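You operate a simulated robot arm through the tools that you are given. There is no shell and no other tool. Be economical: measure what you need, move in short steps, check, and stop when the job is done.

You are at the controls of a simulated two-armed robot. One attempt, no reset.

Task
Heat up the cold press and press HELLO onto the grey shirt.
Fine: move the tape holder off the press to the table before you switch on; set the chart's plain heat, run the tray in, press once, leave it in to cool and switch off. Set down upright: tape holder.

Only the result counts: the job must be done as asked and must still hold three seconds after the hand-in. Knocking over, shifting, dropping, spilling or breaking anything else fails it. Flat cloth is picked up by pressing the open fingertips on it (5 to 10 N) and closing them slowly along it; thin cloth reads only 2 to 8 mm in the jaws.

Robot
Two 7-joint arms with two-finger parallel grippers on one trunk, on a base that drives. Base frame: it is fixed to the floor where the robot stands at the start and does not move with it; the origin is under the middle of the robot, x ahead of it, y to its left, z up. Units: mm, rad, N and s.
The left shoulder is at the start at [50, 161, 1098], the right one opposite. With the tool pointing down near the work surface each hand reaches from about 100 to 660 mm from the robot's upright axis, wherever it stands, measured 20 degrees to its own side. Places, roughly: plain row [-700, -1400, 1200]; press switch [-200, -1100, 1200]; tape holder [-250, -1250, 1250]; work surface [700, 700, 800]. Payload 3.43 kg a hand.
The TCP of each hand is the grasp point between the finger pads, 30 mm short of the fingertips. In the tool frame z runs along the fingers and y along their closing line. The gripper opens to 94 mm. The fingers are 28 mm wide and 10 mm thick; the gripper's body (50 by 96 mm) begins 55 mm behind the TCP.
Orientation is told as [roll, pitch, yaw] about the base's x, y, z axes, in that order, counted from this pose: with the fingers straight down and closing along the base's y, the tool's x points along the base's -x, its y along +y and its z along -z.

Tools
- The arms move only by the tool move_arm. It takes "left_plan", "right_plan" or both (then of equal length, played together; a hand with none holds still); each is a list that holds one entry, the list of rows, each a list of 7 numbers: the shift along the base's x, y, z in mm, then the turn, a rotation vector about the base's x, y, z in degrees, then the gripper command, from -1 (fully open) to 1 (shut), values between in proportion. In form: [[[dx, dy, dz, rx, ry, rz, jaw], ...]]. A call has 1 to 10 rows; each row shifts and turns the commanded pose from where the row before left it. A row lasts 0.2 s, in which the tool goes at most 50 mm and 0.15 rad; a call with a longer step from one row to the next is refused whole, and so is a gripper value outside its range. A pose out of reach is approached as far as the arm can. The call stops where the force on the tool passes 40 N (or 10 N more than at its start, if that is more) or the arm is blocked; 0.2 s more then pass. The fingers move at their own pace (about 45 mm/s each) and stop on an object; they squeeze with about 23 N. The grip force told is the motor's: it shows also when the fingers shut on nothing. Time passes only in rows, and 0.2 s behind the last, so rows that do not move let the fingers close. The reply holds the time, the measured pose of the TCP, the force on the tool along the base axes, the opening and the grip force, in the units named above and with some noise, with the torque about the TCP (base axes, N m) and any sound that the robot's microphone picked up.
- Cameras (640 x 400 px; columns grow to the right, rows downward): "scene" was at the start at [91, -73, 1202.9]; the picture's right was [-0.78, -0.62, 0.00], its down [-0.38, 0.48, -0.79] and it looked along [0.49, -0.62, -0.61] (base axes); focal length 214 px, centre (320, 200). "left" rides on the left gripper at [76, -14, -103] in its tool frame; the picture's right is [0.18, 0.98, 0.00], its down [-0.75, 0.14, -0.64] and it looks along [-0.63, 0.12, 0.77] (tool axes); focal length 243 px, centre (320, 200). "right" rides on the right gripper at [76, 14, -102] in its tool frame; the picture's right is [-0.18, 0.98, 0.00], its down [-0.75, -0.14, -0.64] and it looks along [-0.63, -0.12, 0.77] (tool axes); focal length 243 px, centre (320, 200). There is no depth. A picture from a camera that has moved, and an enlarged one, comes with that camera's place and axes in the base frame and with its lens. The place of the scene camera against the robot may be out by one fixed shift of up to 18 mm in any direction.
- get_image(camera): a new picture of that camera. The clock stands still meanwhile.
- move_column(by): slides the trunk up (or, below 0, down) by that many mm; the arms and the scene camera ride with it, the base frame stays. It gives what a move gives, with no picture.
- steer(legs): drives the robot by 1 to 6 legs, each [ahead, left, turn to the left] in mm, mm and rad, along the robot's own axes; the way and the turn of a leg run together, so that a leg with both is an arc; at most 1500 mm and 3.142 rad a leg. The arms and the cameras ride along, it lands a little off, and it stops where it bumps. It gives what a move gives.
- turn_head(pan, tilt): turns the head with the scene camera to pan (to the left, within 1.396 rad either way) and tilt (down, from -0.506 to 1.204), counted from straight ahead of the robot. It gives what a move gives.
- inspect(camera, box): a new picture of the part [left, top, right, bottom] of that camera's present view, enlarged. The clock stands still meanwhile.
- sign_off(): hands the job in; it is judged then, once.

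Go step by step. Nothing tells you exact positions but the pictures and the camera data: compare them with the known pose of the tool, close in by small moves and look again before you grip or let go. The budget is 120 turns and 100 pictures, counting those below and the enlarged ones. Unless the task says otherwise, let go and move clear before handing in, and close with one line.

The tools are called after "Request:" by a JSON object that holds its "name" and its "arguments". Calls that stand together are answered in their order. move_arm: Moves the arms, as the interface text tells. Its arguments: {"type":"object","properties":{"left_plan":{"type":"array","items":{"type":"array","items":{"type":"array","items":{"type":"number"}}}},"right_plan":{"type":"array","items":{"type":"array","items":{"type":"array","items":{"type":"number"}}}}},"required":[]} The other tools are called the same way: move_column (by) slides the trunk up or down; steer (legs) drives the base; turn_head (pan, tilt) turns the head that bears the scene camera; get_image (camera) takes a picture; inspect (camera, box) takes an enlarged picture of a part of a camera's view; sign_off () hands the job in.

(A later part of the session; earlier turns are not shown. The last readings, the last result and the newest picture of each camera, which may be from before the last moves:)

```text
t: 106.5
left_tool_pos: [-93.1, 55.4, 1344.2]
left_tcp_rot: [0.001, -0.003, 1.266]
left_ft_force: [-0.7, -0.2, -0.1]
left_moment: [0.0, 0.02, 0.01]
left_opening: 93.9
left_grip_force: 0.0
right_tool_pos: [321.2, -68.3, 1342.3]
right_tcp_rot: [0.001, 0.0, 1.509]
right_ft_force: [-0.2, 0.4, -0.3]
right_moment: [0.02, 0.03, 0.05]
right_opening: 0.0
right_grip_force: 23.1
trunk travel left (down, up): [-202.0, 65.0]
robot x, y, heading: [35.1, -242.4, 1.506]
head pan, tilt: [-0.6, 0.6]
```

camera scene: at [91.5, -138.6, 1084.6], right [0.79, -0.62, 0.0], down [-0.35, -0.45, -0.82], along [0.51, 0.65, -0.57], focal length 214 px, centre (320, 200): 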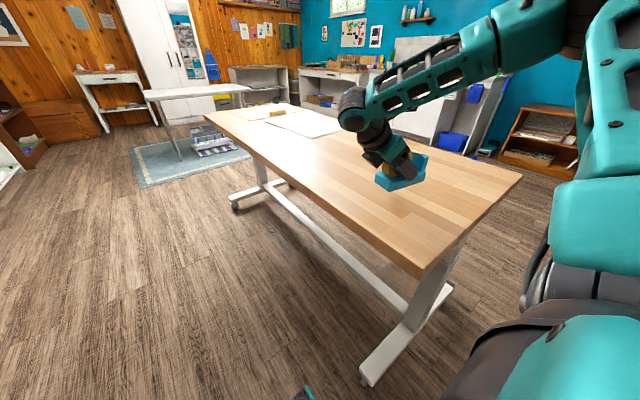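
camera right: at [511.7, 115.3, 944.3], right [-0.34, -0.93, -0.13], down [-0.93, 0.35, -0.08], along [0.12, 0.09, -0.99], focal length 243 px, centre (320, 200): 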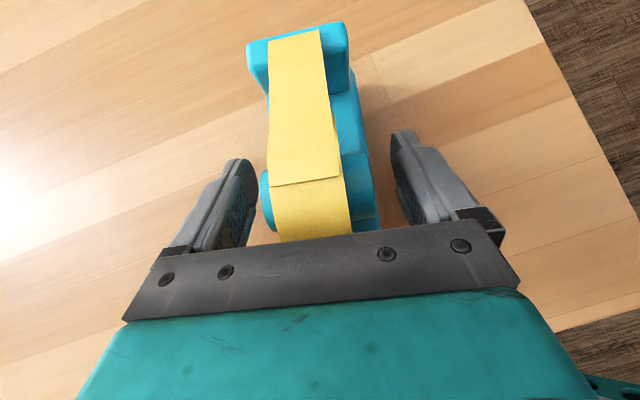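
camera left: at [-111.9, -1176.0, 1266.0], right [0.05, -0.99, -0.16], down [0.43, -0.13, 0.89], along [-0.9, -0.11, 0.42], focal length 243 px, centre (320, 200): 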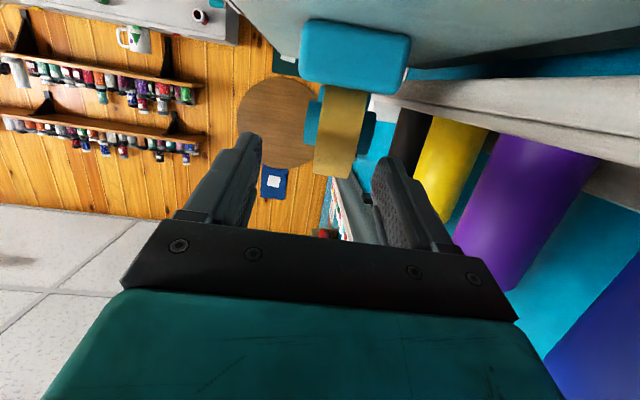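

Request:
{"name": "steer", "arguments": {"legs": [[0, 0, -3.077], [0, -265, 0], [90, 0, 0]]}}

Request:
{"name": "turn_head", "arguments": {"pan": -0.15, "tilt": 0.4}}

Request:
{"name": "get_image", "arguments": {"camera": "scene"}}

```text
t: 117.3
left_tool_pos: [-72.7, -626.5, 1343.3]
left_tcp_rot: [-0.001, -0.003, -1.782]
left_ft_force: [-0.5, 0.6, 0.4]
left_moment: [0.03, -0.03, 0.01]
left_opening: 93.8
left_grip_force: 0.1
right_tool_pos: [-496.2, -542.7, 1341.6]
right_tcp_rot: [0.001, 0.001, -1.538]
right_ft_force: [1.1, -0.6, 1.0]
right_moment: [0.03, 0.03, 0.0]
right_opening: 0.0
right_grip_force: 23.2
trunk travel left (down, up): [-202.0, 65.0]
robot x, y, heading: [-232.5, -341.2, -1.541]
head pan, tilt: [-0.6, 0.6]
```

```text
t: 118.2
left_tool_pos: [-72.8, -626.2, 1344.3]
left_tcp_rot: [0.0, -0.004, -1.783]
left_ft_force: [-0.6, 0.3, 0.2]
left_moment: [-0.01, 0.02, 0.04]
left_opening: 94.3
left_grip_force: 0.1
right_tool_pos: [-497.9, -541.0, 1342.1]
right_tcp_rot: [0.0, -0.002, -1.538]
right_ft_force: [-0.4, 0.1, 0.2]
right_moment: [0.0, -0.02, -0.01]
right_opening: 0.0
right_grip_force: 23.0
trunk travel left (down, up): [-202.0, 65.0]
robot x, y, heading: [-226.2, -340.8, -1.542]
head pan, tilt: [-0.15, 0.4]
```

```text
42 pictures are left
camera scene: at [-242.2, -477.5, 1302.8], right [-0.99, 0.12, 0.0], down [0.05, 0.39, -0.92], along [-0.11, -0.91, -0.39], focal length 214 px, centre (320, 200)
```

scene: 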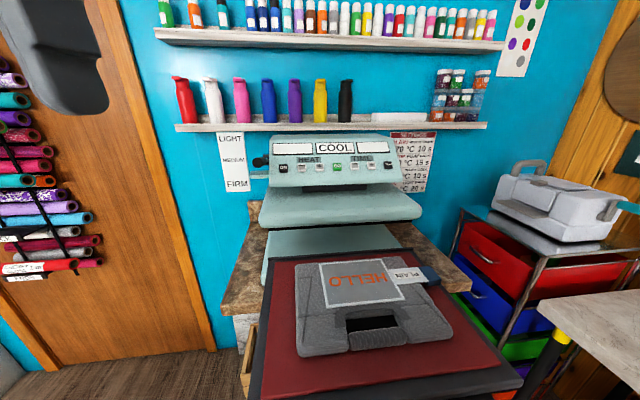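

I bring the right hand, closed, to in front of the ON button, pitching it forward 60°.

Request:
{"name": "move_arm", "arguments": {"right_plan": [[[28, -38, -10, -6, 0, 0, 1], [28, -38, -10, -6, 0, 0, 1], [28, -38, -10, -6, 0, 0, 1], [28, -38, -10, -6, 0, 0, 1], [28, -38, -10, -6, 0, 0, 1], [28, -38, -10, -6, 0, 0, 1], [28, -38, -10, -6, 0, 0, 1], [28, -38, -10, -6, 0, 0, 1], [28, -38, -10, -6, 0, 0, 1], [28, -38, -10, -6, 0, 0, 1]]]}}

Request:
{"name": "get_image", "arguments": {"camera": "right"}}

Request:
{"name": "inspect", "arguments": {"camera": "scene", "box": [210, 110, 450, 230]}}

```text
t: 120.4
left_tool_pos: [-72.9, -627.1, 1344.7]
left_tcp_rot: [-0.001, -0.003, -1.784]
left_ft_force: [-0.1, -0.1, 0.4]
left_moment: [-0.01, -0.01, 0.01]
left_opening: 93.9
left_grip_force: 0.0
right_tool_pos: [-334.5, -907.9, 1262.4]
right_tcp_rot: [-0.047, -0.987, -1.513]
right_ft_force: [-0.2, -0.1, 1.0]
right_moment: [-0.01, -0.03, -0.03]
right_opening: 0.0
right_grip_force: 23.0
right hand out of reach, approached as far as the arm can: row 7, 8, 9, 10
trunk travel left (down, up): [-202.0, 65.0]
robot x, y, heading: [-227.8, -339.2, -1.542]
head pan, tilt: [-0.15, 0.4]
```

```text
41 pictures are left
camera right: at [-322.3, -780.7, 1254.8], right [0.99, -0.08, 0.13], down [-0.12, 0.12, 0.99], along [-0.1, -0.99, 0.11], focal length 243 px, centre (320, 200)
```

right: 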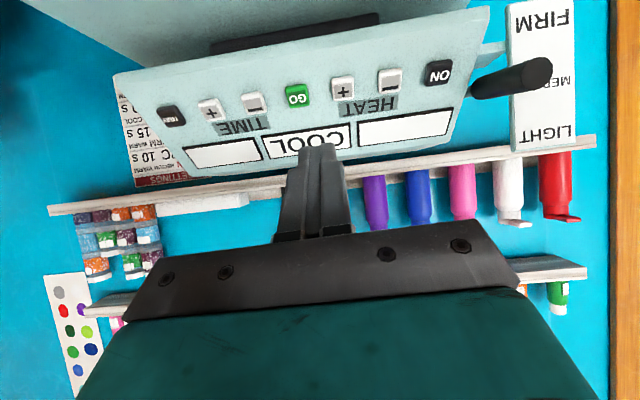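

```text
2.67 times, centred on (330, 170) of scene
camera zoom: at [-242.2, -477.0, 1302.9], right [-0.99, 0.12, 0.0], down [0.05, 0.39, -0.92], along [-0.11, -0.91, -0.39], focal length 572 px, centre (293, 280)
```

zoom: 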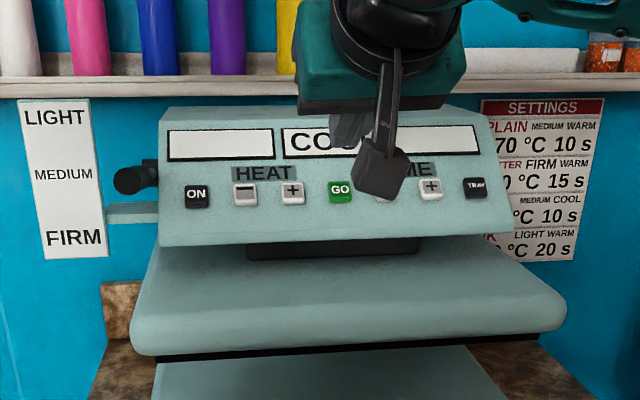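

The lever is level with MEDIUM as the chart asks. The ON button is at about (−210, −1064, 1160); crossing over limits the arm, so I shift the robot 120 mm to the left.

Request:
{"name": "steer", "arguments": {"legs": [[0, 120, 0]]}}

Request:
{"name": "get_image", "arguments": {"camera": "right"}}

```text
t: 122.2
left_tool_pos: [47.6, -622.4, 1344.4]
left_tcp_rot: [0.002, -0.003, -1.789]
left_ft_force: [-0.7, -0.4, 0.9]
left_moment: [0.01, -0.04, -0.03]
left_opening: 94.1
left_grip_force: 0.1
right_tool_pos: [-214.1, -903.8, 1262.0]
right_tcp_rot: [-0.049, -0.984, -1.516]
right_ft_force: [0.0, 0.5, -1.0]
right_moment: [-0.01, 0.03, 0.0]
right_opening: 0.0
right_grip_force: 23.0
trunk travel left (down, up): [-202.0, 65.0]
robot x, y, heading: [-105.4, -340.1, -1.54]
head pan, tilt: [-0.15, 0.4]
```

```text
39 pictures are left
camera right: at [-201.7, -776.9, 1254.8], right [0.99, -0.09, 0.13], down [-0.12, 0.12, 0.99], along [-0.1, -0.99, 0.11], focal length 243 px, centre (320, 200)
```

right: 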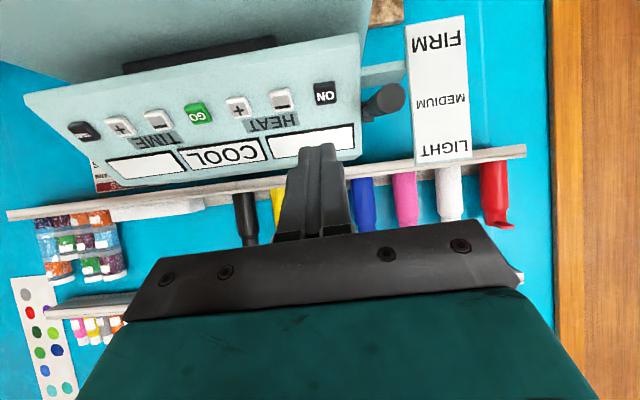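

ON triangulates to (−209, −1060, 1166). I align 50 mm in front of it along the tool axis.

Request:
{"name": "move_arm", "arguments": {"right_plan": [[[2, -30, -17, 0, 0, 0, 1], [2, -30, -17, 0, 0, 0, 1], [1, -29, -18, 0, 0, 0, 1]]]}}

Request:
{"name": "get_image", "arguments": {"camera": "right"}}

Request:
{"name": "inspect", "arguments": {"camera": "scene", "box": [250, 100, 490, 250]}}

```text
t: 123.0
left_tool_pos: [47.2, -623.1, 1343.7]
left_tcp_rot: [0.0, -0.004, -1.788]
left_ft_force: [-0.2, 0.0, -0.3]
left_moment: [-0.05, 0.05, 0.02]
left_opening: 94.1
left_grip_force: 0.1
right_tool_pos: [-227.6, -945.6, 1232.9]
right_tcp_rot: [-0.051, -0.989, -1.513]
right_ft_force: [0.0, 1.3, -0.3]
right_moment: [-0.01, -0.02, 0.02]
right_opening: 0.0
right_grip_force: 22.9
right hand out of reach, approached as far as the arm can: row 1, 2, 3
trunk travel left (down, up): [-202.0, 65.0]
robot x, y, heading: [-105.7, -335.7, -1.542]
head pan, tilt: [-0.15, 0.4]
```

```text
38 pictures are left
camera right: at [-215.2, -818.6, 1224.3], right [0.99, -0.09, 0.13], down [-0.12, 0.12, 0.99], along [-0.1, -0.99, 0.11], focal length 243 px, centre (320, 200)
```

right: 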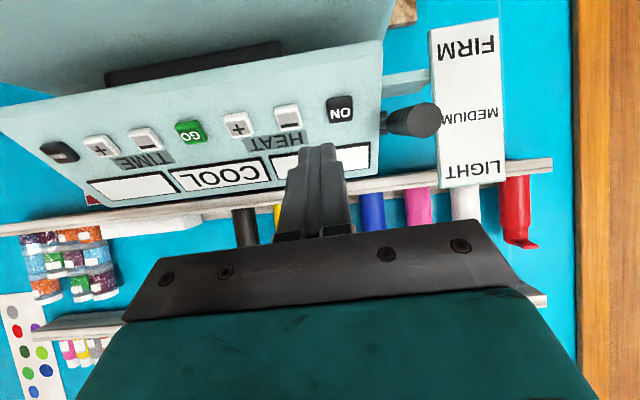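

```text
2.67 times, centred on (370, 175) of scene
camera zoom: at [-120.5, -473.1, 1303.0], right [-0.99, 0.12, 0.0], down [0.05, 0.39, -0.92], along [-0.11, -0.91, -0.39], focal length 572 px, centre (187, 267)
```

zoom: 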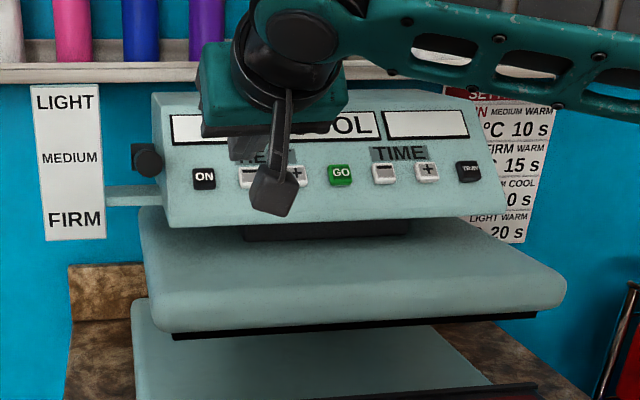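

The arm is at its reach; I drive 85 mm closer, still short of the tray handle.

Request:
{"name": "steer", "arguments": {"legs": [[85, 0, 0]]}}

Request:
{"name": "move_arm", "arguments": {"right_plan": [[[9, -8, -5, 0, 0, 0, 1], [9, -8, -5, 0, 0, 0, 1]]]}}

Request:
{"name": "get_image", "arguments": {"camera": "right"}}

```text
t: 124.0
left_tool_pos: [48.4, -708.0, 1342.6]
left_tcp_rot: [0.001, -0.005, -1.79]
left_ft_force: [0.0, 0.2, 0.2]
left_moment: [0.0, 0.01, -0.01]
left_opening: 94.0
left_grip_force: 0.1
right_tool_pos: [-228.1, -1031.3, 1231.6]
right_tcp_rot: [-0.046, -0.985, -1.521]
right_ft_force: [0.1, -0.3, -0.2]
right_moment: [-0.01, 0.02, 0.0]
right_opening: 0.1
right_grip_force: 22.9
trunk travel left (down, up): [-202.0, 65.0]
robot x, y, heading: [-103.9, -421.5, -1.545]
head pan, tilt: [-0.15, 0.4]
```

```text
t: 124.7
left_tool_pos: [48.4, -708.0, 1343.7]
left_tcp_rot: [0.001, -0.003, -1.791]
left_ft_force: [-0.3, 0.1, -1.3]
left_moment: [-0.01, -0.03, 0.0]
left_opening: 94.0
left_grip_force: 0.0
right_tool_pos: [-229.0, -1030.9, 1228.1]
right_tcp_rot: [-0.048, -0.986, -1.52]
right_ft_force: [-0.2, 0.3, 0.1]
right_moment: [-0.04, -0.01, 0.03]
right_opening: 0.0
right_grip_force: 22.7
right hand out of reach, approached as far as the arm can: row 1, 2
trunk travel left (down, up): [-202.0, 65.0]
robot x, y, heading: [-102.2, -418.5, -1.55]
head pan, tilt: [-0.15, 0.4]
```

```text
36 pictures are left
camera right: at [-216.0, -904.1, 1220.3], right [0.99, -0.09, 0.13], down [-0.12, 0.12, 0.99], along [-0.1, -0.99, 0.11], focal length 243 px, centre (320, 200)
```

right: 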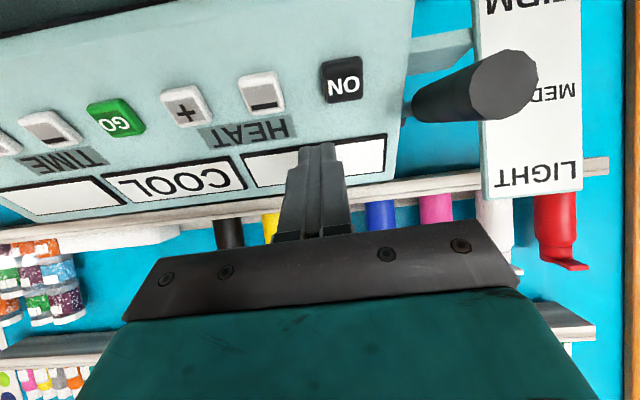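

Inward reach is the limit, so I back the hand off slightly, shift the robot 70 mm left, raise the trunk, and then come down to the button.

Request:
{"name": "move_arm", "arguments": {"right_plan": [[[0, 25, 10, 0, 0, 0, 1], [0, 25, 10, 0, 0, 0, 1]]]}}

Request:
{"name": "steer", "arguments": {"legs": [[0, 70, -0.02]]}}

Request:
{"name": "move_column", "arguments": {"by": 62}}

Request:
{"name": "move_arm", "arguments": {"right_plan": [[[-9, 0, -25, 0, 0, 0, 1], [-9, 0, -25, 0, 0, 0, 1], [-9, 0, -25, 0, 0, 0, 1], [-9, 0, -25, 0, 0, 0, 1]]]}}

Request:
{"name": "get_image", "arguments": {"camera": "right"}}

```text
t: 125.2
left_tool_pos: [48.5, -708.3, 1344.0]
left_tcp_rot: [0.002, -0.004, -1.79]
left_ft_force: [0.3, 0.6, -0.3]
left_moment: [-0.04, -0.06, -0.03]
left_opening: 94.1
left_grip_force: 0.0
right_tool_pos: [-227.4, -978.5, 1244.6]
right_tcp_rot: [-0.047, -0.986, -1.522]
right_ft_force: [-0.3, 1.1, 0.8]
right_moment: [-0.01, -0.05, 0.01]
right_opening: 0.0
right_grip_force: 23.5
trunk travel left (down, up): [-202.0, 65.0]
robot x, y, heading: [-104.0, -421.7, -1.553]
head pan, tilt: [-0.15, 0.4]
```

```text
t: 126.5
left_tool_pos: [113.8, -708.9, 1343.8]
left_tcp_rot: [-0.001, -0.003, -1.811]
left_ft_force: [0.3, 0.0, 0.1]
left_moment: [-0.01, -0.02, 0.0]
left_opening: 94.5
left_grip_force: 0.0
right_tool_pos: [-167.9, -976.9, 1246.2]
right_tcp_rot: [-0.048, -0.984, -1.541]
right_ft_force: [-0.8, -0.4, 0.0]
right_moment: [0.0, -0.02, 0.02]
right_opening: 0.0
right_grip_force: 23.2
trunk travel left (down, up): [-202.0, 65.0]
robot x, y, heading: [-32.3, -417.4, -1.566]
head pan, tilt: [-0.15, 0.4]
```

```text
t: 127.6
left_tool_pos: [114.5, -710.2, 1405.3]
left_tcp_rot: [-0.001, -0.003, -1.813]
left_ft_force: [0.0, 0.0, -0.7]
left_moment: [0.04, 0.03, -0.01]
left_opening: 94.1
left_grip_force: 0.1
right_tool_pos: [-167.7, -977.3, 1307.7]
right_tcp_rot: [-0.048, -0.983, -1.544]
right_ft_force: [0.5, -0.8, 0.2]
right_moment: [0.04, 0.0, -0.03]
right_opening: 0.2
right_grip_force: 22.8
trunk travel left (down, up): [-264.0, 3.0]
robot x, y, heading: [-36.2, -417.3, -1.574]
head pan, tilt: [-0.15, 0.4]
```

```text
t: 128.6
left_tool_pos: [114.0, -710.8, 1406.3]
left_tcp_rot: [0.0, -0.001, -1.812]
left_ft_force: [0.0, 0.1, -0.6]
left_moment: [0.01, 0.0, -0.01]
left_opening: 94.0
left_grip_force: 0.1
right_tool_pos: [-204.6, -978.1, 1208.4]
right_tcp_rot: [-0.046, -0.987, -1.541]
right_ft_force: [0.1, -0.2, 0.7]
right_moment: [0.02, -0.02, -0.05]
right_opening: 0.2
right_grip_force: 23.6
trunk travel left (down, up): [-264.0, 3.0]
robot x, y, heading: [-36.3, -421.5, -1.569]
head pan, tilt: [-0.15, 0.4]
```

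```text
35 pictures are left
camera right: at [-189.0, -850.9, 1200.4], right [0.99, -0.11, 0.13], down [-0.11, 0.12, 0.99], along [-0.13, -0.99, 0.11], focal length 243 px, centre (320, 200)
```

right: 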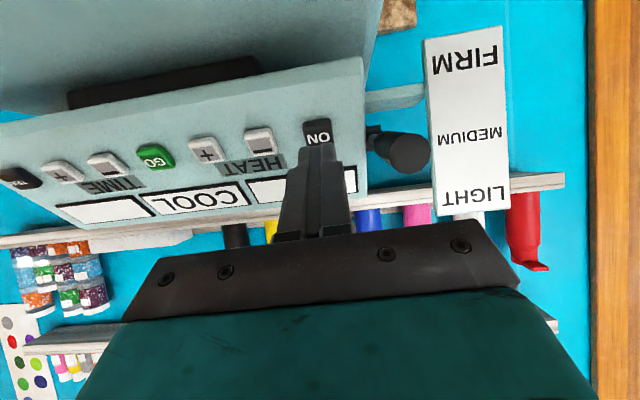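

ON confirmed at (−211, −1060, 1166). I correct by (−3, +10) and advance along the tool to just short of it, then press in small steps.

Request:
{"name": "move_arm", "arguments": {"right_plan": [[[-3, 0, 10, 0, 0, 0, 1], [0, -17, -11, 0, 0, 0, 1], [0, -17, -11, 0, 0, 0, 1], [0, -8, -5, 0, 0, 0, 1]]]}}

Request:
{"name": "inspect", "arguments": {"camera": "right", "box": [200, 50, 440, 200]}}

```text
t: 129.6
left_tool_pos: [113.4, -711.0, 1405.8]
left_tcp_rot: [0.0, -0.003, -1.813]
left_ft_force: [1.3, 0.2, -0.2]
left_moment: [0.03, 0.02, 0.01]
left_opening: 94.0
left_grip_force: 0.1
right_tool_pos: [-206.7, -1020.1, 1190.2]
right_tcp_rot: [-0.046, -0.986, -1.542]
right_ft_force: [0.5, -0.5, 0.9]
right_moment: [0.0, -0.03, 0.02]
right_opening: 0.1
right_grip_force: 22.9
trunk travel left (down, up): [-264.0, 3.0]
robot x, y, heading: [-36.2, -418.5, -1.569]
head pan, tilt: [-0.15, 0.4]
```

```text
2.67 times, centred on (320, 125) of right
camera zoom: at [-190.5, -892.8, 1183.2], right [0.99, -0.11, 0.13], down [-0.11, 0.12, 0.99], along [-0.13, -0.99, 0.11], focal length 647 px, centre (320, 400)
```

zoom: 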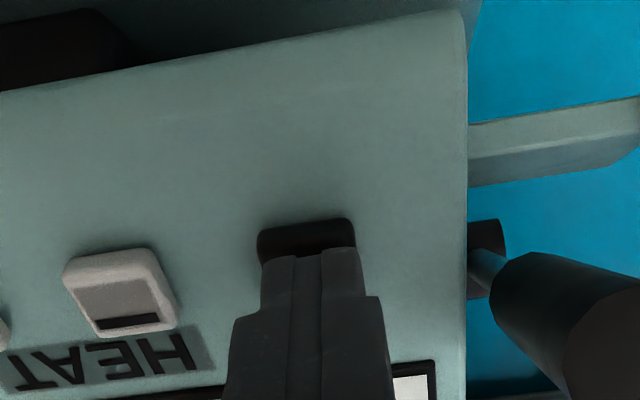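

Request:
{"name": "move_arm", "arguments": {"right_plan": [[[0, -4, -2.6, 0, 0, 0, 1], [0, -4, -2.6, 0, 0, 0, 1], [0, -3, -2, 0, 0, 0, 1]]]}}

```text
t: 130.4
left_tool_pos: [114.1, -709.1, 1407.8]
left_tcp_rot: [0.0, -0.003, -1.81]
left_ft_force: [-0.6, -0.8, -0.4]
left_moment: [-0.03, 0.03, 0.01]
left_opening: 93.9
left_grip_force: 0.2
right_tool_pos: [-207.0, -1029.2, 1184.0]
right_tcp_rot: [-0.049, -0.986, -1.541]
right_ft_force: [-0.8, 3.7, -0.3]
right_moment: [0.11, -0.02, -0.02]
right_opening: 0.0
right_grip_force: 23.2
trunk travel left (down, up): [-264.0, 3.0]
robot x, y, heading: [-35.7, -419.9, -1.576]
head pan, tilt: [-0.15, 0.4]
heard: click
```

A click: the switch was pressed. I back off and read the display.

Request:
{"name": "move_arm", "arguments": {"right_plan": [[[0, 15, 5, 0, 0, 0, 1], [0, 20, 10, 0, 0, 0, 1], [0, 20, 10, 0, 0, 0, 1]]]}}

Request:
{"name": "get_image", "arguments": {"camera": "right"}}

```text
t: 131.2
left_tool_pos: [112.4, -710.4, 1405.4]
left_tcp_rot: [0.0, -0.003, -1.812]
left_ft_force: [0.1, 0.7, 0.3]
left_moment: [0.0, -0.01, 0.02]
left_opening: 94.1
left_grip_force: 0.0
right_tool_pos: [-208.3, -974.1, 1208.8]
right_tcp_rot: [-0.047, -0.987, -1.543]
right_ft_force: [0.6, 0.1, -0.7]
right_moment: [0.02, -0.02, -0.06]
right_opening: 0.0
right_grip_force: 23.4
trunk travel left (down, up): [-264.0, 3.0]
robot x, y, heading: [-35.4, -424.3, -1.57]
head pan, tilt: [-0.15, 0.4]
```

```text
33 pictures are left
camera right: at [-193.1, -846.9, 1201.2], right [0.99, -0.11, 0.13], down [-0.11, 0.12, 0.99], along [-0.13, -0.99, 0.11], focal length 243 px, centre (320, 200)
```

right: 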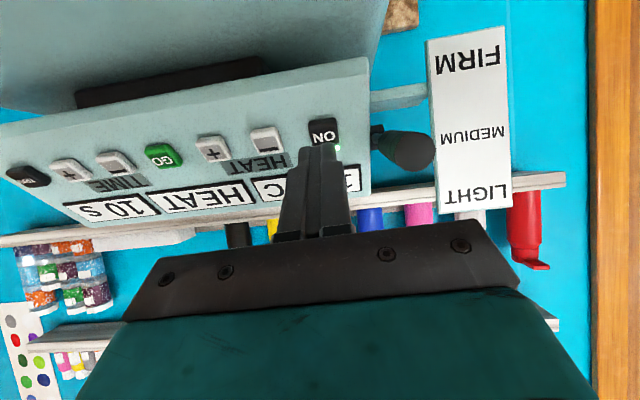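

On: the display shows HEAT and 10 S. I read the temperature with the head camera.

Request:
{"name": "inspect", "arguments": {"camera": "scene", "box": [320, 120, 520, 240]}}

```text
3.20 times, centred on (420, 180) of scene
camera zoom: at [-51.0, -556.3, 1364.9], right [-0.99, 0.15, 0.0], down [0.06, 0.38, -0.92], along [-0.14, -0.91, -0.39], focal length 686 px, centre (0, 264)
```

zoom: 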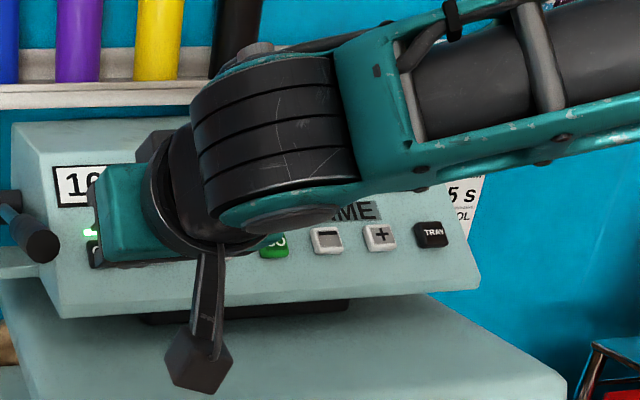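

Request:
{"name": "move_arm", "arguments": {"right_plan": [[[-35, 0, 0, 0, 0, 0, 1], [-35, 0, 0, 0, 0, 0, 1], [-31, 0, 0, 0, 0, 0, 1]]]}}

Request:
{"name": "get_image", "arguments": {"camera": "right"}}

Request:
{"name": "inspect", "arguments": {"camera": "right", "box": [130, 90, 430, 240]}}

```text
t: 132.0
left_tool_pos: [111.7, -709.2, 1406.6]
left_tcp_rot: [0.0, -0.002, -1.813]
left_ft_force: [-0.2, 0.2, -0.2]
left_moment: [-0.04, -0.02, 0.0]
left_opening: 94.1
left_grip_force: 0.1
right_tool_pos: [-308.0, -973.0, 1210.1]
right_tcp_rot: [-0.044, -0.986, -1.54]
right_ft_force: [0.2, -0.5, 0.7]
right_moment: [0.0, 0.0, 0.0]
right_opening: 0.4
right_grip_force: 22.8
trunk travel left (down, up): [-264.0, 3.0]
robot x, y, heading: [-34.4, -420.3, -1.572]
head pan, tilt: [-0.15, 0.4]
```

```text
31 pictures are left
camera right: at [-292.8, -846.2, 1202.3], right [0.99, -0.11, 0.13], down [-0.12, 0.12, 0.99], along [-0.12, -0.99, 0.11], focal length 243 px, centre (320, 200)
```

right: 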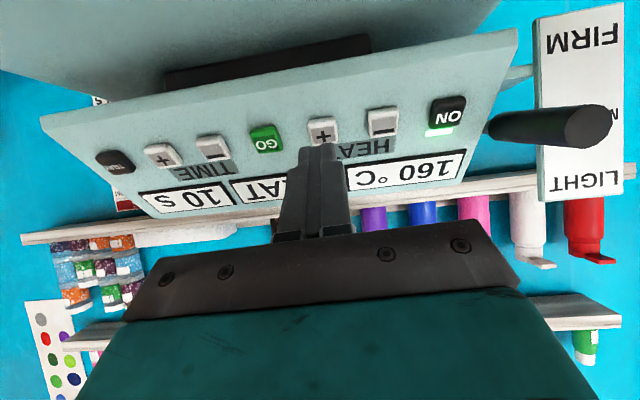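

```text
2.13 times, centred on (280, 165) of right
camera zoom: at [-292.8, -846.2, 1202.3], right [0.99, -0.11, 0.13], down [-0.12, 0.12, 0.99], along [-0.12, -0.99, 0.11], focal length 518 px, centre (405, 275)
```

zoom: 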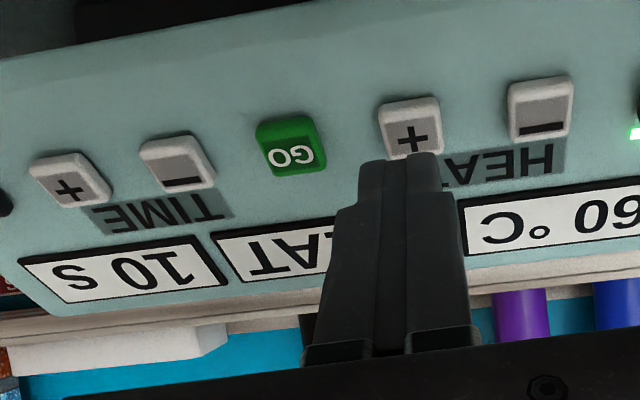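

Heat reads 160 °C; I need 170. I press heat "+" once, using the same depth, back off and check.

Request:
{"name": "move_arm", "arguments": {"right_plan": [[[1, -24, -10, 0, 0, 0, 1], [1, -23, -10, 0, 0, 0, 1], [0, -4, -2.6, 0, 0, 0, 1], [0, -4, -2.6, 0, 0, 0, 1], [0, -2, -1, 0, 0, 0, 1], [0, 0, 0, 0, 0, 0, 1]]]}}

Request:
{"name": "move_arm", "arguments": {"right_plan": [[[0, 15, 6, 0, 0, 0, 1], [0, 20, 10, 0, 0, 0, 1], [0, 20, 10, 0, 0, 0, 1]]]}}

Request:
{"name": "get_image", "arguments": {"camera": "right"}}

```text
t: 133.4
left_tool_pos: [113.4, -708.1, 1405.8]
left_tcp_rot: [0.001, -0.005, -1.813]
left_ft_force: [0.1, 0.7, -0.1]
left_moment: [-0.01, 0.01, 0.0]
left_opening: 93.9
left_grip_force: 0.1
right_tool_pos: [-307.0, -1029.9, 1182.6]
right_tcp_rot: [-0.045, -0.986, -1.543]
right_ft_force: [-1.8, 9.1, 2.9]
right_moment: [0.13, 0.05, 0.0]
right_opening: 0.4
right_grip_force: 23.5
trunk travel left (down, up): [-264.0, 3.0]
robot x, y, heading: [-33.5, -420.3, -1.567]
head pan, tilt: [-0.15, 0.4]
```

```text
t: 134.2
left_tool_pos: [112.8, -709.7, 1405.8]
left_tcp_rot: [-0.001, -0.004, -1.812]
left_ft_force: [0.2, -1.5, 0.1]
left_moment: [0.01, -0.02, 0.0]
left_opening: 93.9
left_grip_force: 0.2
right_tool_pos: [-304.4, -977.8, 1209.0]
right_tcp_rot: [-0.048, -0.986, -1.541]
right_ft_force: [0.3, 0.9, -1.1]
right_moment: [-0.01, -0.02, 0.0]
right_opening: 0.1
right_grip_force: 23.0
trunk travel left (down, up): [-264.0, 3.0]
robot x, y, heading: [-36.1, -418.4, -1.568]
head pan, tilt: [-0.15, 0.4]
```

```text
29 pictures are left
camera right: at [-289.8, -850.3, 1201.3], right [0.99, -0.11, 0.13], down [-0.11, 0.12, 0.99], along [-0.13, -0.99, 0.11], focal length 243 px, centre (320, 200)
```

right: 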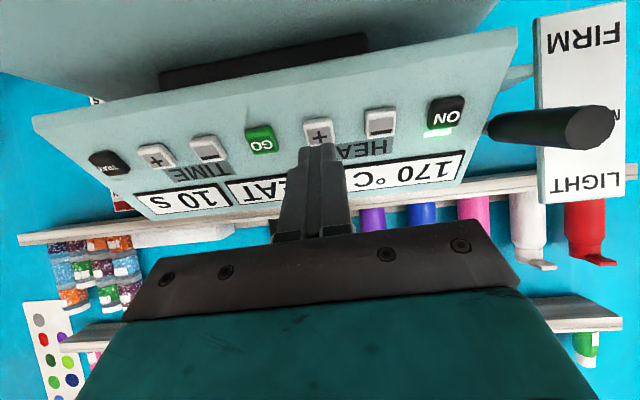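

170 °C and 10 s are set. While it heats, I drive 160 mm to the right to get the TRAY button in reach.

Request:
{"name": "steer", "arguments": {"legs": [[0, -160, 0]]}}

Request:
{"name": "move_arm", "arguments": {"right_plan": [[[-20, 0, 0, 0, 0, 0, 1], [-20, 0, 0, 0, 0, 0, 1], [0, 0, 0, 0, 0, 0, 1]]]}}

Request:
{"name": "get_image", "arguments": {"camera": "right"}}

```text
t: 136.2
left_tool_pos: [-43.0, -710.4, 1406.7]
left_tcp_rot: [0.001, -0.002, -1.809]
left_ft_force: [0.2, 0.8, 0.5]
left_moment: [-0.05, -0.01, -0.02]
left_opening: 94.2
left_grip_force: 0.1
right_tool_pos: [-462.4, -979.2, 1208.4]
right_tcp_rot: [-0.047, -0.986, -1.538]
right_ft_force: [-0.2, 0.2, 0.3]
right_moment: [0.0, 0.01, -0.02]
right_opening: 0.2
right_grip_force: 22.8
trunk travel left (down, up): [-264.0, 3.0]
robot x, y, heading: [-191.2, -416.1, -1.568]
head pan, tilt: [-0.15, 0.4]
```

```text
t: 137.0
left_tool_pos: [-43.5, -710.4, 1406.1]
left_tcp_rot: [0.0, -0.001, -1.809]
left_ft_force: [0.3, -0.6, 0.4]
left_moment: [0.01, -0.03, 0.01]
left_opening: 94.3
left_grip_force: 0.0
right_tool_pos: [-501.6, -979.5, 1209.3]
right_tcp_rot: [-0.048, -0.986, -1.54]
right_ft_force: [0.7, 0.6, -0.2]
right_moment: [0.01, 0.0, -0.01]
right_opening: 0.0
right_grip_force: 23.2
trunk travel left (down, up): [-264.0, 3.0]
robot x, y, heading: [-193.1, -421.6, -1.568]
head pan, tilt: [-0.15, 0.4]
```

```text
28 pictures are left
camera right: at [-486.0, -852.0, 1201.8], right [0.99, -0.11, 0.13], down [-0.11, 0.12, 0.99], along [-0.12, -0.99, 0.11], focal length 243 px, centre (320, 200)
```

right: 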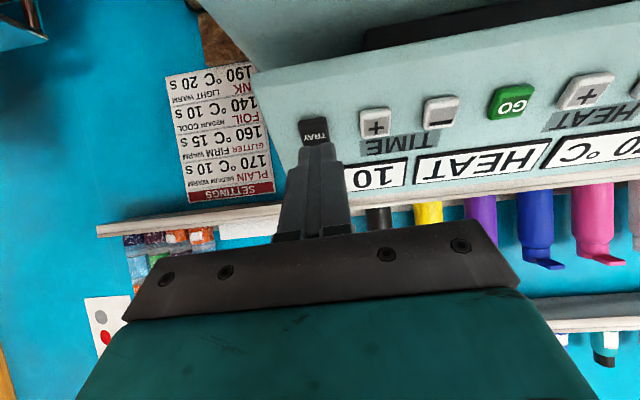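

TRAY is at about x −509; the press still shows HEAT, so I align and wait for it to reach temperature.

Request:
{"name": "move_arm", "arguments": {"right_plan": [[[-5, 0, 0, 0, 0, 0, 1], [0, 0, 0, 0, 0, 0, 1], [0, 0, 0, 0, 0, 0, 1], [0, 0, 0, 0, 0, 0, 1], [0, 0, 0, 0, 0, 0, 1], [0, 0, 0, 0, 0, 0, 1], [0, 0, 0, 0, 0, 0, 1], [0, 0, 0, 0, 0, 0, 1], [0, 0, 0, 0, 0, 0, 1], [0, 0, 0, 0, 0, 0, 1]]]}}

Request:
{"name": "move_arm", "arguments": {"right_plan": [[[0, 0, 0, 0, 0, 0, 1], [0, 0, 0, 0, 0, 0, 1], [0, 0, 0, 0, 0, 0, 1], [0, 0, 0, 0, 0, 0, 1], [0, 0, 0, 0, 0, 0, 1], [0, 0, 0, 0, 0, 0, 1], [0, 0, 0, 0, 0, 0, 1], [0, 0, 0, 0, 0, 0, 1], [0, 0, 0, 0, 0, 0, 1], [0, 0, 0, 0, 0, 0, 1]]]}}

Request:
{"name": "move_arm", "arguments": {"right_plan": [[[0, 0, 0, 0, 0, 0, 1], [0, 0, 0, 0, 0, 0, 1], [0, 0, 0, 0, 0, 0, 1], [0, 0, 0, 0, 0, 0, 1], [0, 0, 0, 0, 0, 0, 1], [0, 0, 0, 0, 0, 0, 1], [0, 0, 0, 0, 0, 0, 1], [0, 0, 0, 0, 0, 0, 1], [0, 0, 0, 0, 0, 0, 1], [0, 0, 0, 0, 0, 0, 1]]]}}

Request:
{"name": "inspect", "arguments": {"camera": "right", "box": [280, 60, 640, 260]}}

```text
t: 139.2
left_tool_pos: [-43.0, -710.5, 1406.0]
left_tcp_rot: [-0.001, -0.003, -1.811]
left_ft_force: [-0.4, -0.2, 0.6]
left_moment: [0.0, 0.02, 0.02]
left_opening: 94.2
left_grip_force: 0.0
right_tool_pos: [-506.2, -979.6, 1210.2]
right_tcp_rot: [-0.044, -0.986, -1.54]
right_ft_force: [0.1, -0.4, 0.1]
right_moment: [0.0, -0.03, 0.0]
right_opening: 0.0
right_grip_force: 23.0
trunk travel left (down, up): [-264.0, 3.0]
robot x, y, heading: [-193.5, -420.3, -1.569]
head pan, tilt: [-0.15, 0.4]
```

```text
t: 141.4
left_tool_pos: [-43.3, -709.9, 1406.8]
left_tcp_rot: [0.0, -0.003, -1.81]
left_ft_force: [0.2, 0.2, -0.5]
left_moment: [0.04, 0.03, 0.0]
left_opening: 93.8
left_grip_force: 0.1
right_tool_pos: [-506.0, -979.3, 1209.5]
right_tcp_rot: [-0.047, -0.986, -1.54]
right_ft_force: [0.1, 0.1, -0.1]
right_moment: [-0.01, 0.03, 0.02]
right_opening: 0.0
right_grip_force: 22.8
trunk travel left (down, up): [-264.0, 3.0]
robot x, y, heading: [-191.2, -419.9, -1.567]
head pan, tilt: [-0.15, 0.4]
```

```text
t: 143.6
left_tool_pos: [-42.5, -709.3, 1406.0]
left_tcp_rot: [0.001, -0.004, -1.811]
left_ft_force: [0.6, 0.8, -0.1]
left_moment: [0.01, 0.01, 0.02]
left_opening: 93.7
left_grip_force: 0.1
right_tool_pos: [-505.3, -979.2, 1210.1]
right_tcp_rot: [-0.048, -0.985, -1.54]
right_ft_force: [0.0, 0.6, -0.5]
right_moment: [-0.02, -0.01, -0.02]
right_opening: 0.0
right_grip_force: 22.6
trunk travel left (down, up): [-264.0, 3.0]
robot x, y, heading: [-192.9, -421.3, -1.562]
head pan, tilt: [-0.15, 0.4]
```

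```text
1.78 times, centred on (460, 160) of right
camera zoom: at [-490.7, -852.3, 1201.6], right [0.99, -0.11, 0.13], down [-0.11, 0.12, 0.99], along [-0.12, -0.99, 0.11], focal length 431 px, centre (71, 271)
```

zoom: 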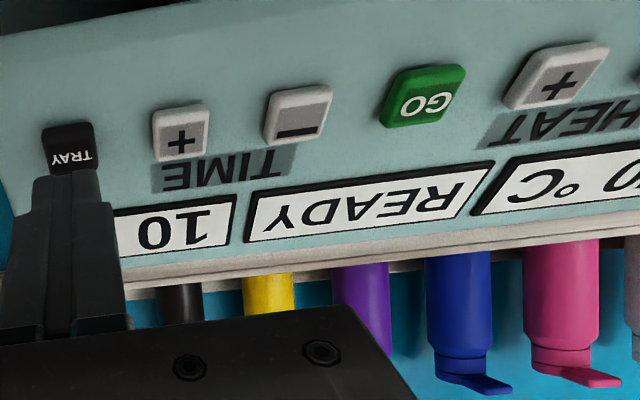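

READY. I press TRAY to run the tray in.

Request:
{"name": "move_arm", "arguments": {"right_plan": [[[0, -20, -9, 0, 0, 0, 1], [0, -20, -9, 0, 0, 0, 1], [0, -4, -3, 0, 0, 0, 1], [0, -4, -3, 0, 0, 0, 1], [0, -2, -2, 0, 0, 0, 1], [0, 0, 0, 0, 0, 0, 1]]]}}

Request:
{"name": "move_arm", "arguments": {"right_plan": [[[0, 15, 6, 0, 0, 0, 1], [0, 20, 10, 0, 0, 0, 1], [0, 15, 10, 0, 0, 0, 1], [0, 0, 0, 0, 0, 0, 1], [0, 0, 0, 0, 0, 0, 1], [0, 0, 0, 0, 0, 0, 1], [0, 0, 0, 0, 0, 0, 1]]]}}

Request:
{"name": "get_image", "arguments": {"camera": "scene"}}

```text
t: 145.0
left_tool_pos: [-42.9, -709.9, 1406.2]
left_tcp_rot: [0.0, -0.004, -1.809]
left_ft_force: [-0.6, -0.2, -0.1]
left_moment: [0.04, -0.01, 0.0]
left_opening: 93.9
left_grip_force: 0.0
right_tool_pos: [-507.4, -1028.8, 1182.7]
right_tcp_rot: [-0.047, -0.987, -1.542]
right_ft_force: [-2.2, 1.5, 2.4]
right_moment: [-0.05, 0.04, -0.04]
right_opening: 0.0
right_grip_force: 22.3
trunk travel left (down, up): [-264.0, 3.0]
robot x, y, heading: [-195.2, -420.8, -1.567]
head pan, tilt: [-0.15, 0.4]
```

```text
t: 146.6
left_tool_pos: [-41.9, -710.4, 1407.8]
left_tcp_rot: [0.0, -0.003, -1.81]
left_ft_force: [-0.4, -0.4, -0.4]
left_moment: [-0.01, -0.02, -0.01]
left_opening: 94.0
left_grip_force: 0.0
right_tool_pos: [-508.1, -978.1, 1208.2]
right_tcp_rot: [-0.047, -0.986, -1.538]
right_ft_force: [0.1, 0.6, -0.2]
right_moment: [-0.02, -0.03, 0.0]
right_opening: 0.1
right_grip_force: 23.2
trunk travel left (down, up): [-264.0, 3.0]
robot x, y, heading: [-193.6, -417.2, -1.569]
head pan, tilt: [-0.15, 0.4]
```

```text
26 pictures are left
camera scene: at [-208.1, -557.0, 1364.8], right [-0.99, 0.15, 0.0], down [0.06, 0.38, -0.92], along [-0.14, -0.91, -0.39], focal length 214 px, centre (320, 200)
```

scene: 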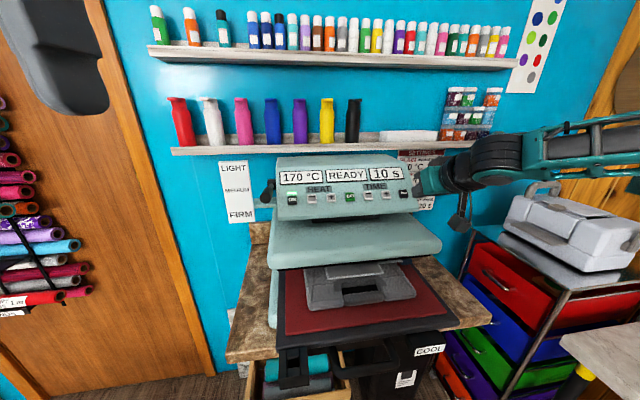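

The tray is moving in. I wait, and move toward the GO button meanwhile (x ≈ −360).

Request:
{"name": "move_arm", "arguments": {"right_plan": [[[35, 0, 0, 0, 0, 0, 1], [35, 0, 0, 0, 0, 0, 1], [35, 0, 0, 0, 0, 0, 1], [35, 0, 0, 0, 0, 0, 1], [10, 0, 0, 0, 0, 0, 1], [0, 0, 0, 0, 0, 0, 1], [0, 0, 0, 0, 0, 0, 1], [0, 0, 0, 0, 0, 0, 1], [0, 0, 0, 0, 0, 0, 1]]]}}

Request:
{"name": "get_image", "arguments": {"camera": "scene"}}

Request:
{"name": "get_image", "arguments": {"camera": "right"}}

```text
t: 148.6
left_tool_pos: [-43.2, -710.6, 1406.7]
left_tcp_rot: [0.0, -0.004, -1.81]
left_ft_force: [-0.1, 0.7, -0.2]
left_moment: [-0.03, 0.02, -0.01]
left_opening: 94.2
left_grip_force: 0.2
right_tool_pos: [-355.0, -978.6, 1208.9]
right_tcp_rot: [-0.046, -0.985, -1.54]
right_ft_force: [0.0, 0.2, -0.3]
right_moment: [-0.03, -0.02, -0.03]
right_opening: 0.0
right_grip_force: 22.4
trunk travel left (down, up): [-264.0, 3.0]
robot x, y, heading: [-192.5, -420.4, -1.567]
head pan, tilt: [-0.15, 0.4]
```

```text
25 pictures are left
camera scene: at [-208.1, -557.1, 1364.8], right [-0.99, 0.15, 0.0], down [0.06, 0.38, -0.92], along [-0.14, -0.91, -0.39], focal length 214 px, centre (320, 200)
```

scene: 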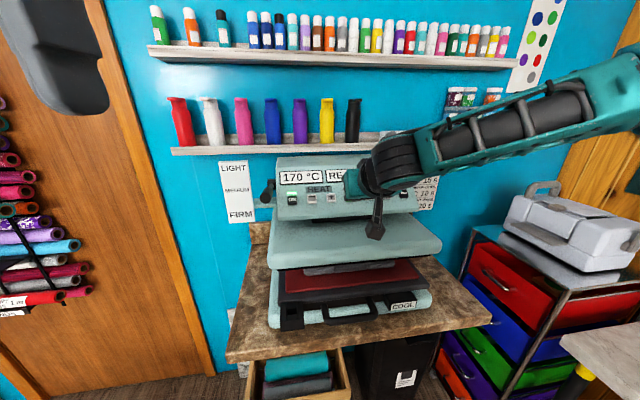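

```text
24 pictures are left
camera right: at [-339.4, -851.1, 1200.1], right [0.99, -0.11, 0.13], down [-0.11, 0.12, 0.99], along [-0.12, -0.99, 0.11], focal length 243 px, centre (320, 200)
```

right: 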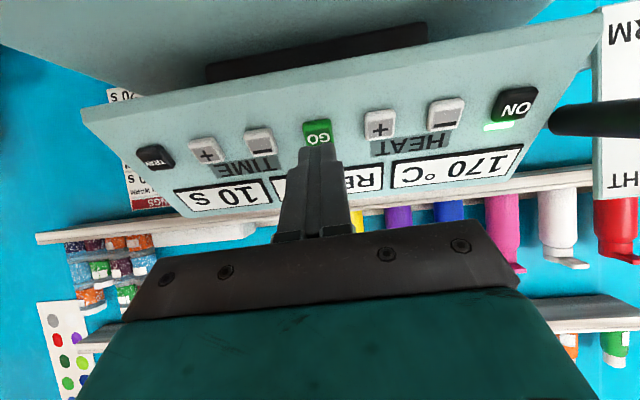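

GO is aligned. I wait a moment more and confirm the tray has stopped.

Request:
{"name": "move_arm", "arguments": {"right_plan": [[[-1, 0, 0, 0, 0, 0, 1], [0, 0, 0, 0, 0, 0, 1], [0, 0, 0, 0, 0, 0, 1], [0, 0, 0, 0, 0, 0, 1], [0, 0, 0, 0, 0, 0, 1], [0, 0, 0, 0, 0, 0, 1], [0, 0, 0, 0, 0, 0, 1], [0, 0, 0, 0, 0, 0, 1]]]}}

Request:
{"name": "inspect", "arguments": {"camera": "scene", "box": [240, 200, 480, 350]}}

```text
t: 150.4
left_tool_pos: [-43.4, -710.6, 1406.3]
left_tcp_rot: [0.001, -0.003, -1.81]
left_ft_force: [-0.3, 0.5, 0.6]
left_moment: [-0.03, 0.0, 0.03]
left_opening: 94.1
left_grip_force: 0.1
right_tool_pos: [-355.8, -978.4, 1207.4]
right_tcp_rot: [-0.047, -0.985, -1.538]
right_ft_force: [0.1, 0.3, -0.1]
right_moment: [-0.01, 0.05, -0.01]
right_opening: 0.1
right_grip_force: 22.5
trunk travel left (down, up): [-264.0, 3.0]
robot x, y, heading: [-192.5, -417.2, -1.567]
head pan, tilt: [-0.15, 0.4]
```

```text
2.67 times, centred on (360, 275) of scene
camera zoom: at [-208.1, -557.1, 1364.8], right [-0.99, 0.15, 0.0], down [0.06, 0.38, -0.92], along [-0.14, -0.91, -0.39], focal length 572 px, centre (213, 0)
```

zoom: 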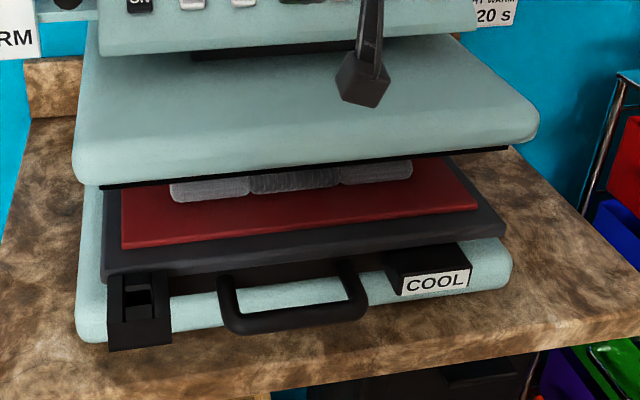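

Request:
{"name": "move_arm", "arguments": {"right_plan": [[[0, 0, 0, 0, 0, 0, 1], [0, 0, 0, 0, 0, 0, 1], [0, 0, 0, 0, 0, 0, 1], [0, 0, 0, 0, 0, 0, 1], [0, 0, 0, 0, 0, 0, 1], [0, 0, 0, 0, 0, 0, 1], [0, 0, 0, 0, 0, 0, 1], [0, 0, 0, 0, 0, 0, 1]]]}}

Request:
{"name": "inspect", "arguments": {"camera": "scene", "box": [240, 200, 480, 350]}}

```text
t: 152.2
left_tool_pos: [-44.1, -710.6, 1405.8]
left_tcp_rot: [0.0, -0.003, -1.81]
left_ft_force: [0.5, -0.4, -0.4]
left_moment: [0.0, 0.0, 0.01]
left_opening: 94.0
left_grip_force: 0.1
right_tool_pos: [-356.5, -977.5, 1208.2]
right_tcp_rot: [-0.048, -0.987, -1.54]
right_ft_force: [-0.5, -0.2, 0.1]
right_moment: [-0.01, 0.02, 0.0]
right_opening: 0.0
right_grip_force: 22.5
trunk travel left (down, up): [-264.0, 3.0]
robot x, y, heading: [-192.0, -416.7, -1.568]
head pan, tilt: [-0.15, 0.4]
```

```text
2.67 times, centred on (360, 275) of scene
camera zoom: at [-208.1, -557.1, 1364.8], right [-0.99, 0.15, 0.0], down [0.06, 0.38, -0.92], along [-0.14, -0.91, -0.39], focal length 572 px, centre (213, 0)
```

zoom: 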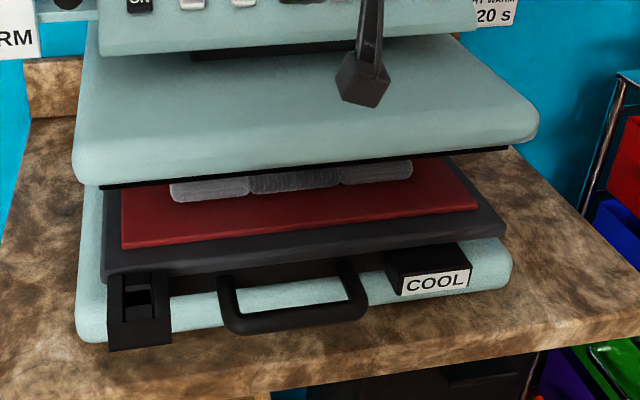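

The tray is fully in and at rest. I press GO once and back away.

Request:
{"name": "move_arm", "arguments": {"right_plan": [[[0, -20, -9, 0, 0, 0, 1], [0, -21, -9, 0, 0, 0, 1], [0, -4, -3, 0, 0, 0, 1], [0, -4, -3, 0, 0, 0, 1], [0, -2, -1, 0, 0, 0, 1], [0, 0, 0, 0, 0, 0, 1]]]}}

Request:
{"name": "move_arm", "arguments": {"right_plan": [[[0, 15, 6, 0, 0, 0, 1], [0, 20, 10, 0, 0, 0, 1], [0, 15, 10, 0, 0, 0, 1]]]}}

Request:
{"name": "get_image", "arguments": {"camera": "right"}}

Request:
{"name": "get_image", "arguments": {"camera": "scene"}}

```text
t: 153.6
left_tool_pos: [-44.0, -709.0, 1406.0]
left_tcp_rot: [0.0, -0.004, -1.812]
left_ft_force: [0.6, -0.4, 0.3]
left_moment: [0.0, -0.01, 0.0]
left_opening: 93.9
left_grip_force: 0.0
right_tool_pos: [-357.9, -1028.8, 1183.1]
right_tcp_rot: [-0.047, -0.986, -1.541]
right_ft_force: [0.5, 2.4, 0.9]
right_moment: [0.03, 0.01, 0.02]
right_opening: 0.0
right_grip_force: 23.1
trunk travel left (down, up): [-264.0, 3.0]
robot x, y, heading: [-193.4, -418.1, -1.572]
head pan, tilt: [-0.15, 0.4]
```

```text
t: 154.4
left_tool_pos: [-43.4, -709.0, 1406.1]
left_tcp_rot: [0.001, -0.004, -1.811]
left_ft_force: [0.4, 0.0, 0.7]
left_moment: [-0.01, 0.03, -0.01]
left_opening: 94.4
left_grip_force: 0.1
right_tool_pos: [-356.0, -979.6, 1209.6]
right_tcp_rot: [-0.047, -0.987, -1.54]
right_ft_force: [-1.1, 0.4, 0.2]
right_moment: [0.02, 0.01, 0.0]
right_opening: 0.0
right_grip_force: 22.6
trunk travel left (down, up): [-264.0, 3.0]
robot x, y, heading: [-189.7, -420.8, -1.567]
head pan, tilt: [-0.15, 0.4]
```

```text
21 pictures are left
camera right: at [-340.6, -852.6, 1202.6], right [0.99, -0.11, 0.13], down [-0.11, 0.12, 0.99], along [-0.12, -0.99, 0.11], focal length 243 px, centre (320, 200)
```

right: 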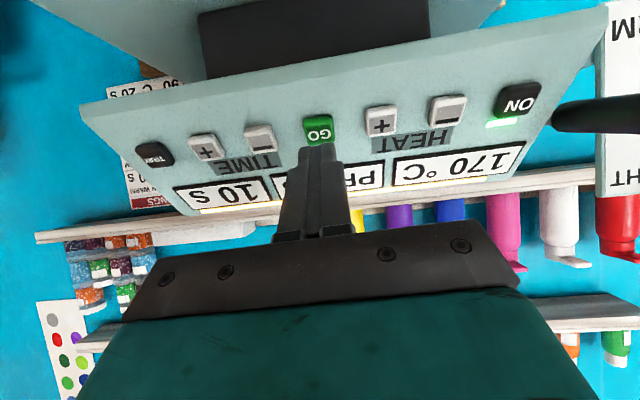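

```text
20 pictures are left
camera scene: at [-208.0, -556.6, 1364.9], right [-0.99, 0.15, 0.0], down [0.06, 0.38, -0.92], along [-0.14, -0.91, -0.39], focal length 214 px, centre (320, 200)
```

scene: 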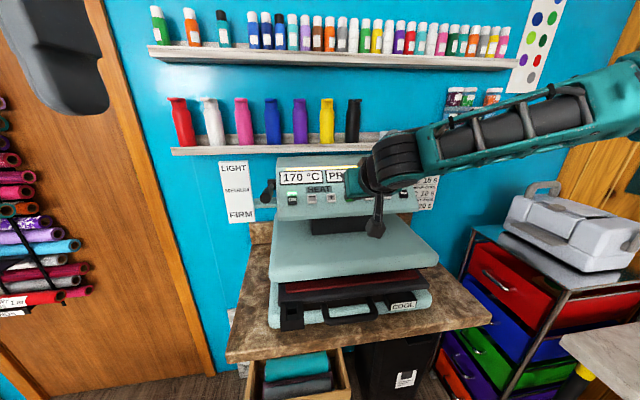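

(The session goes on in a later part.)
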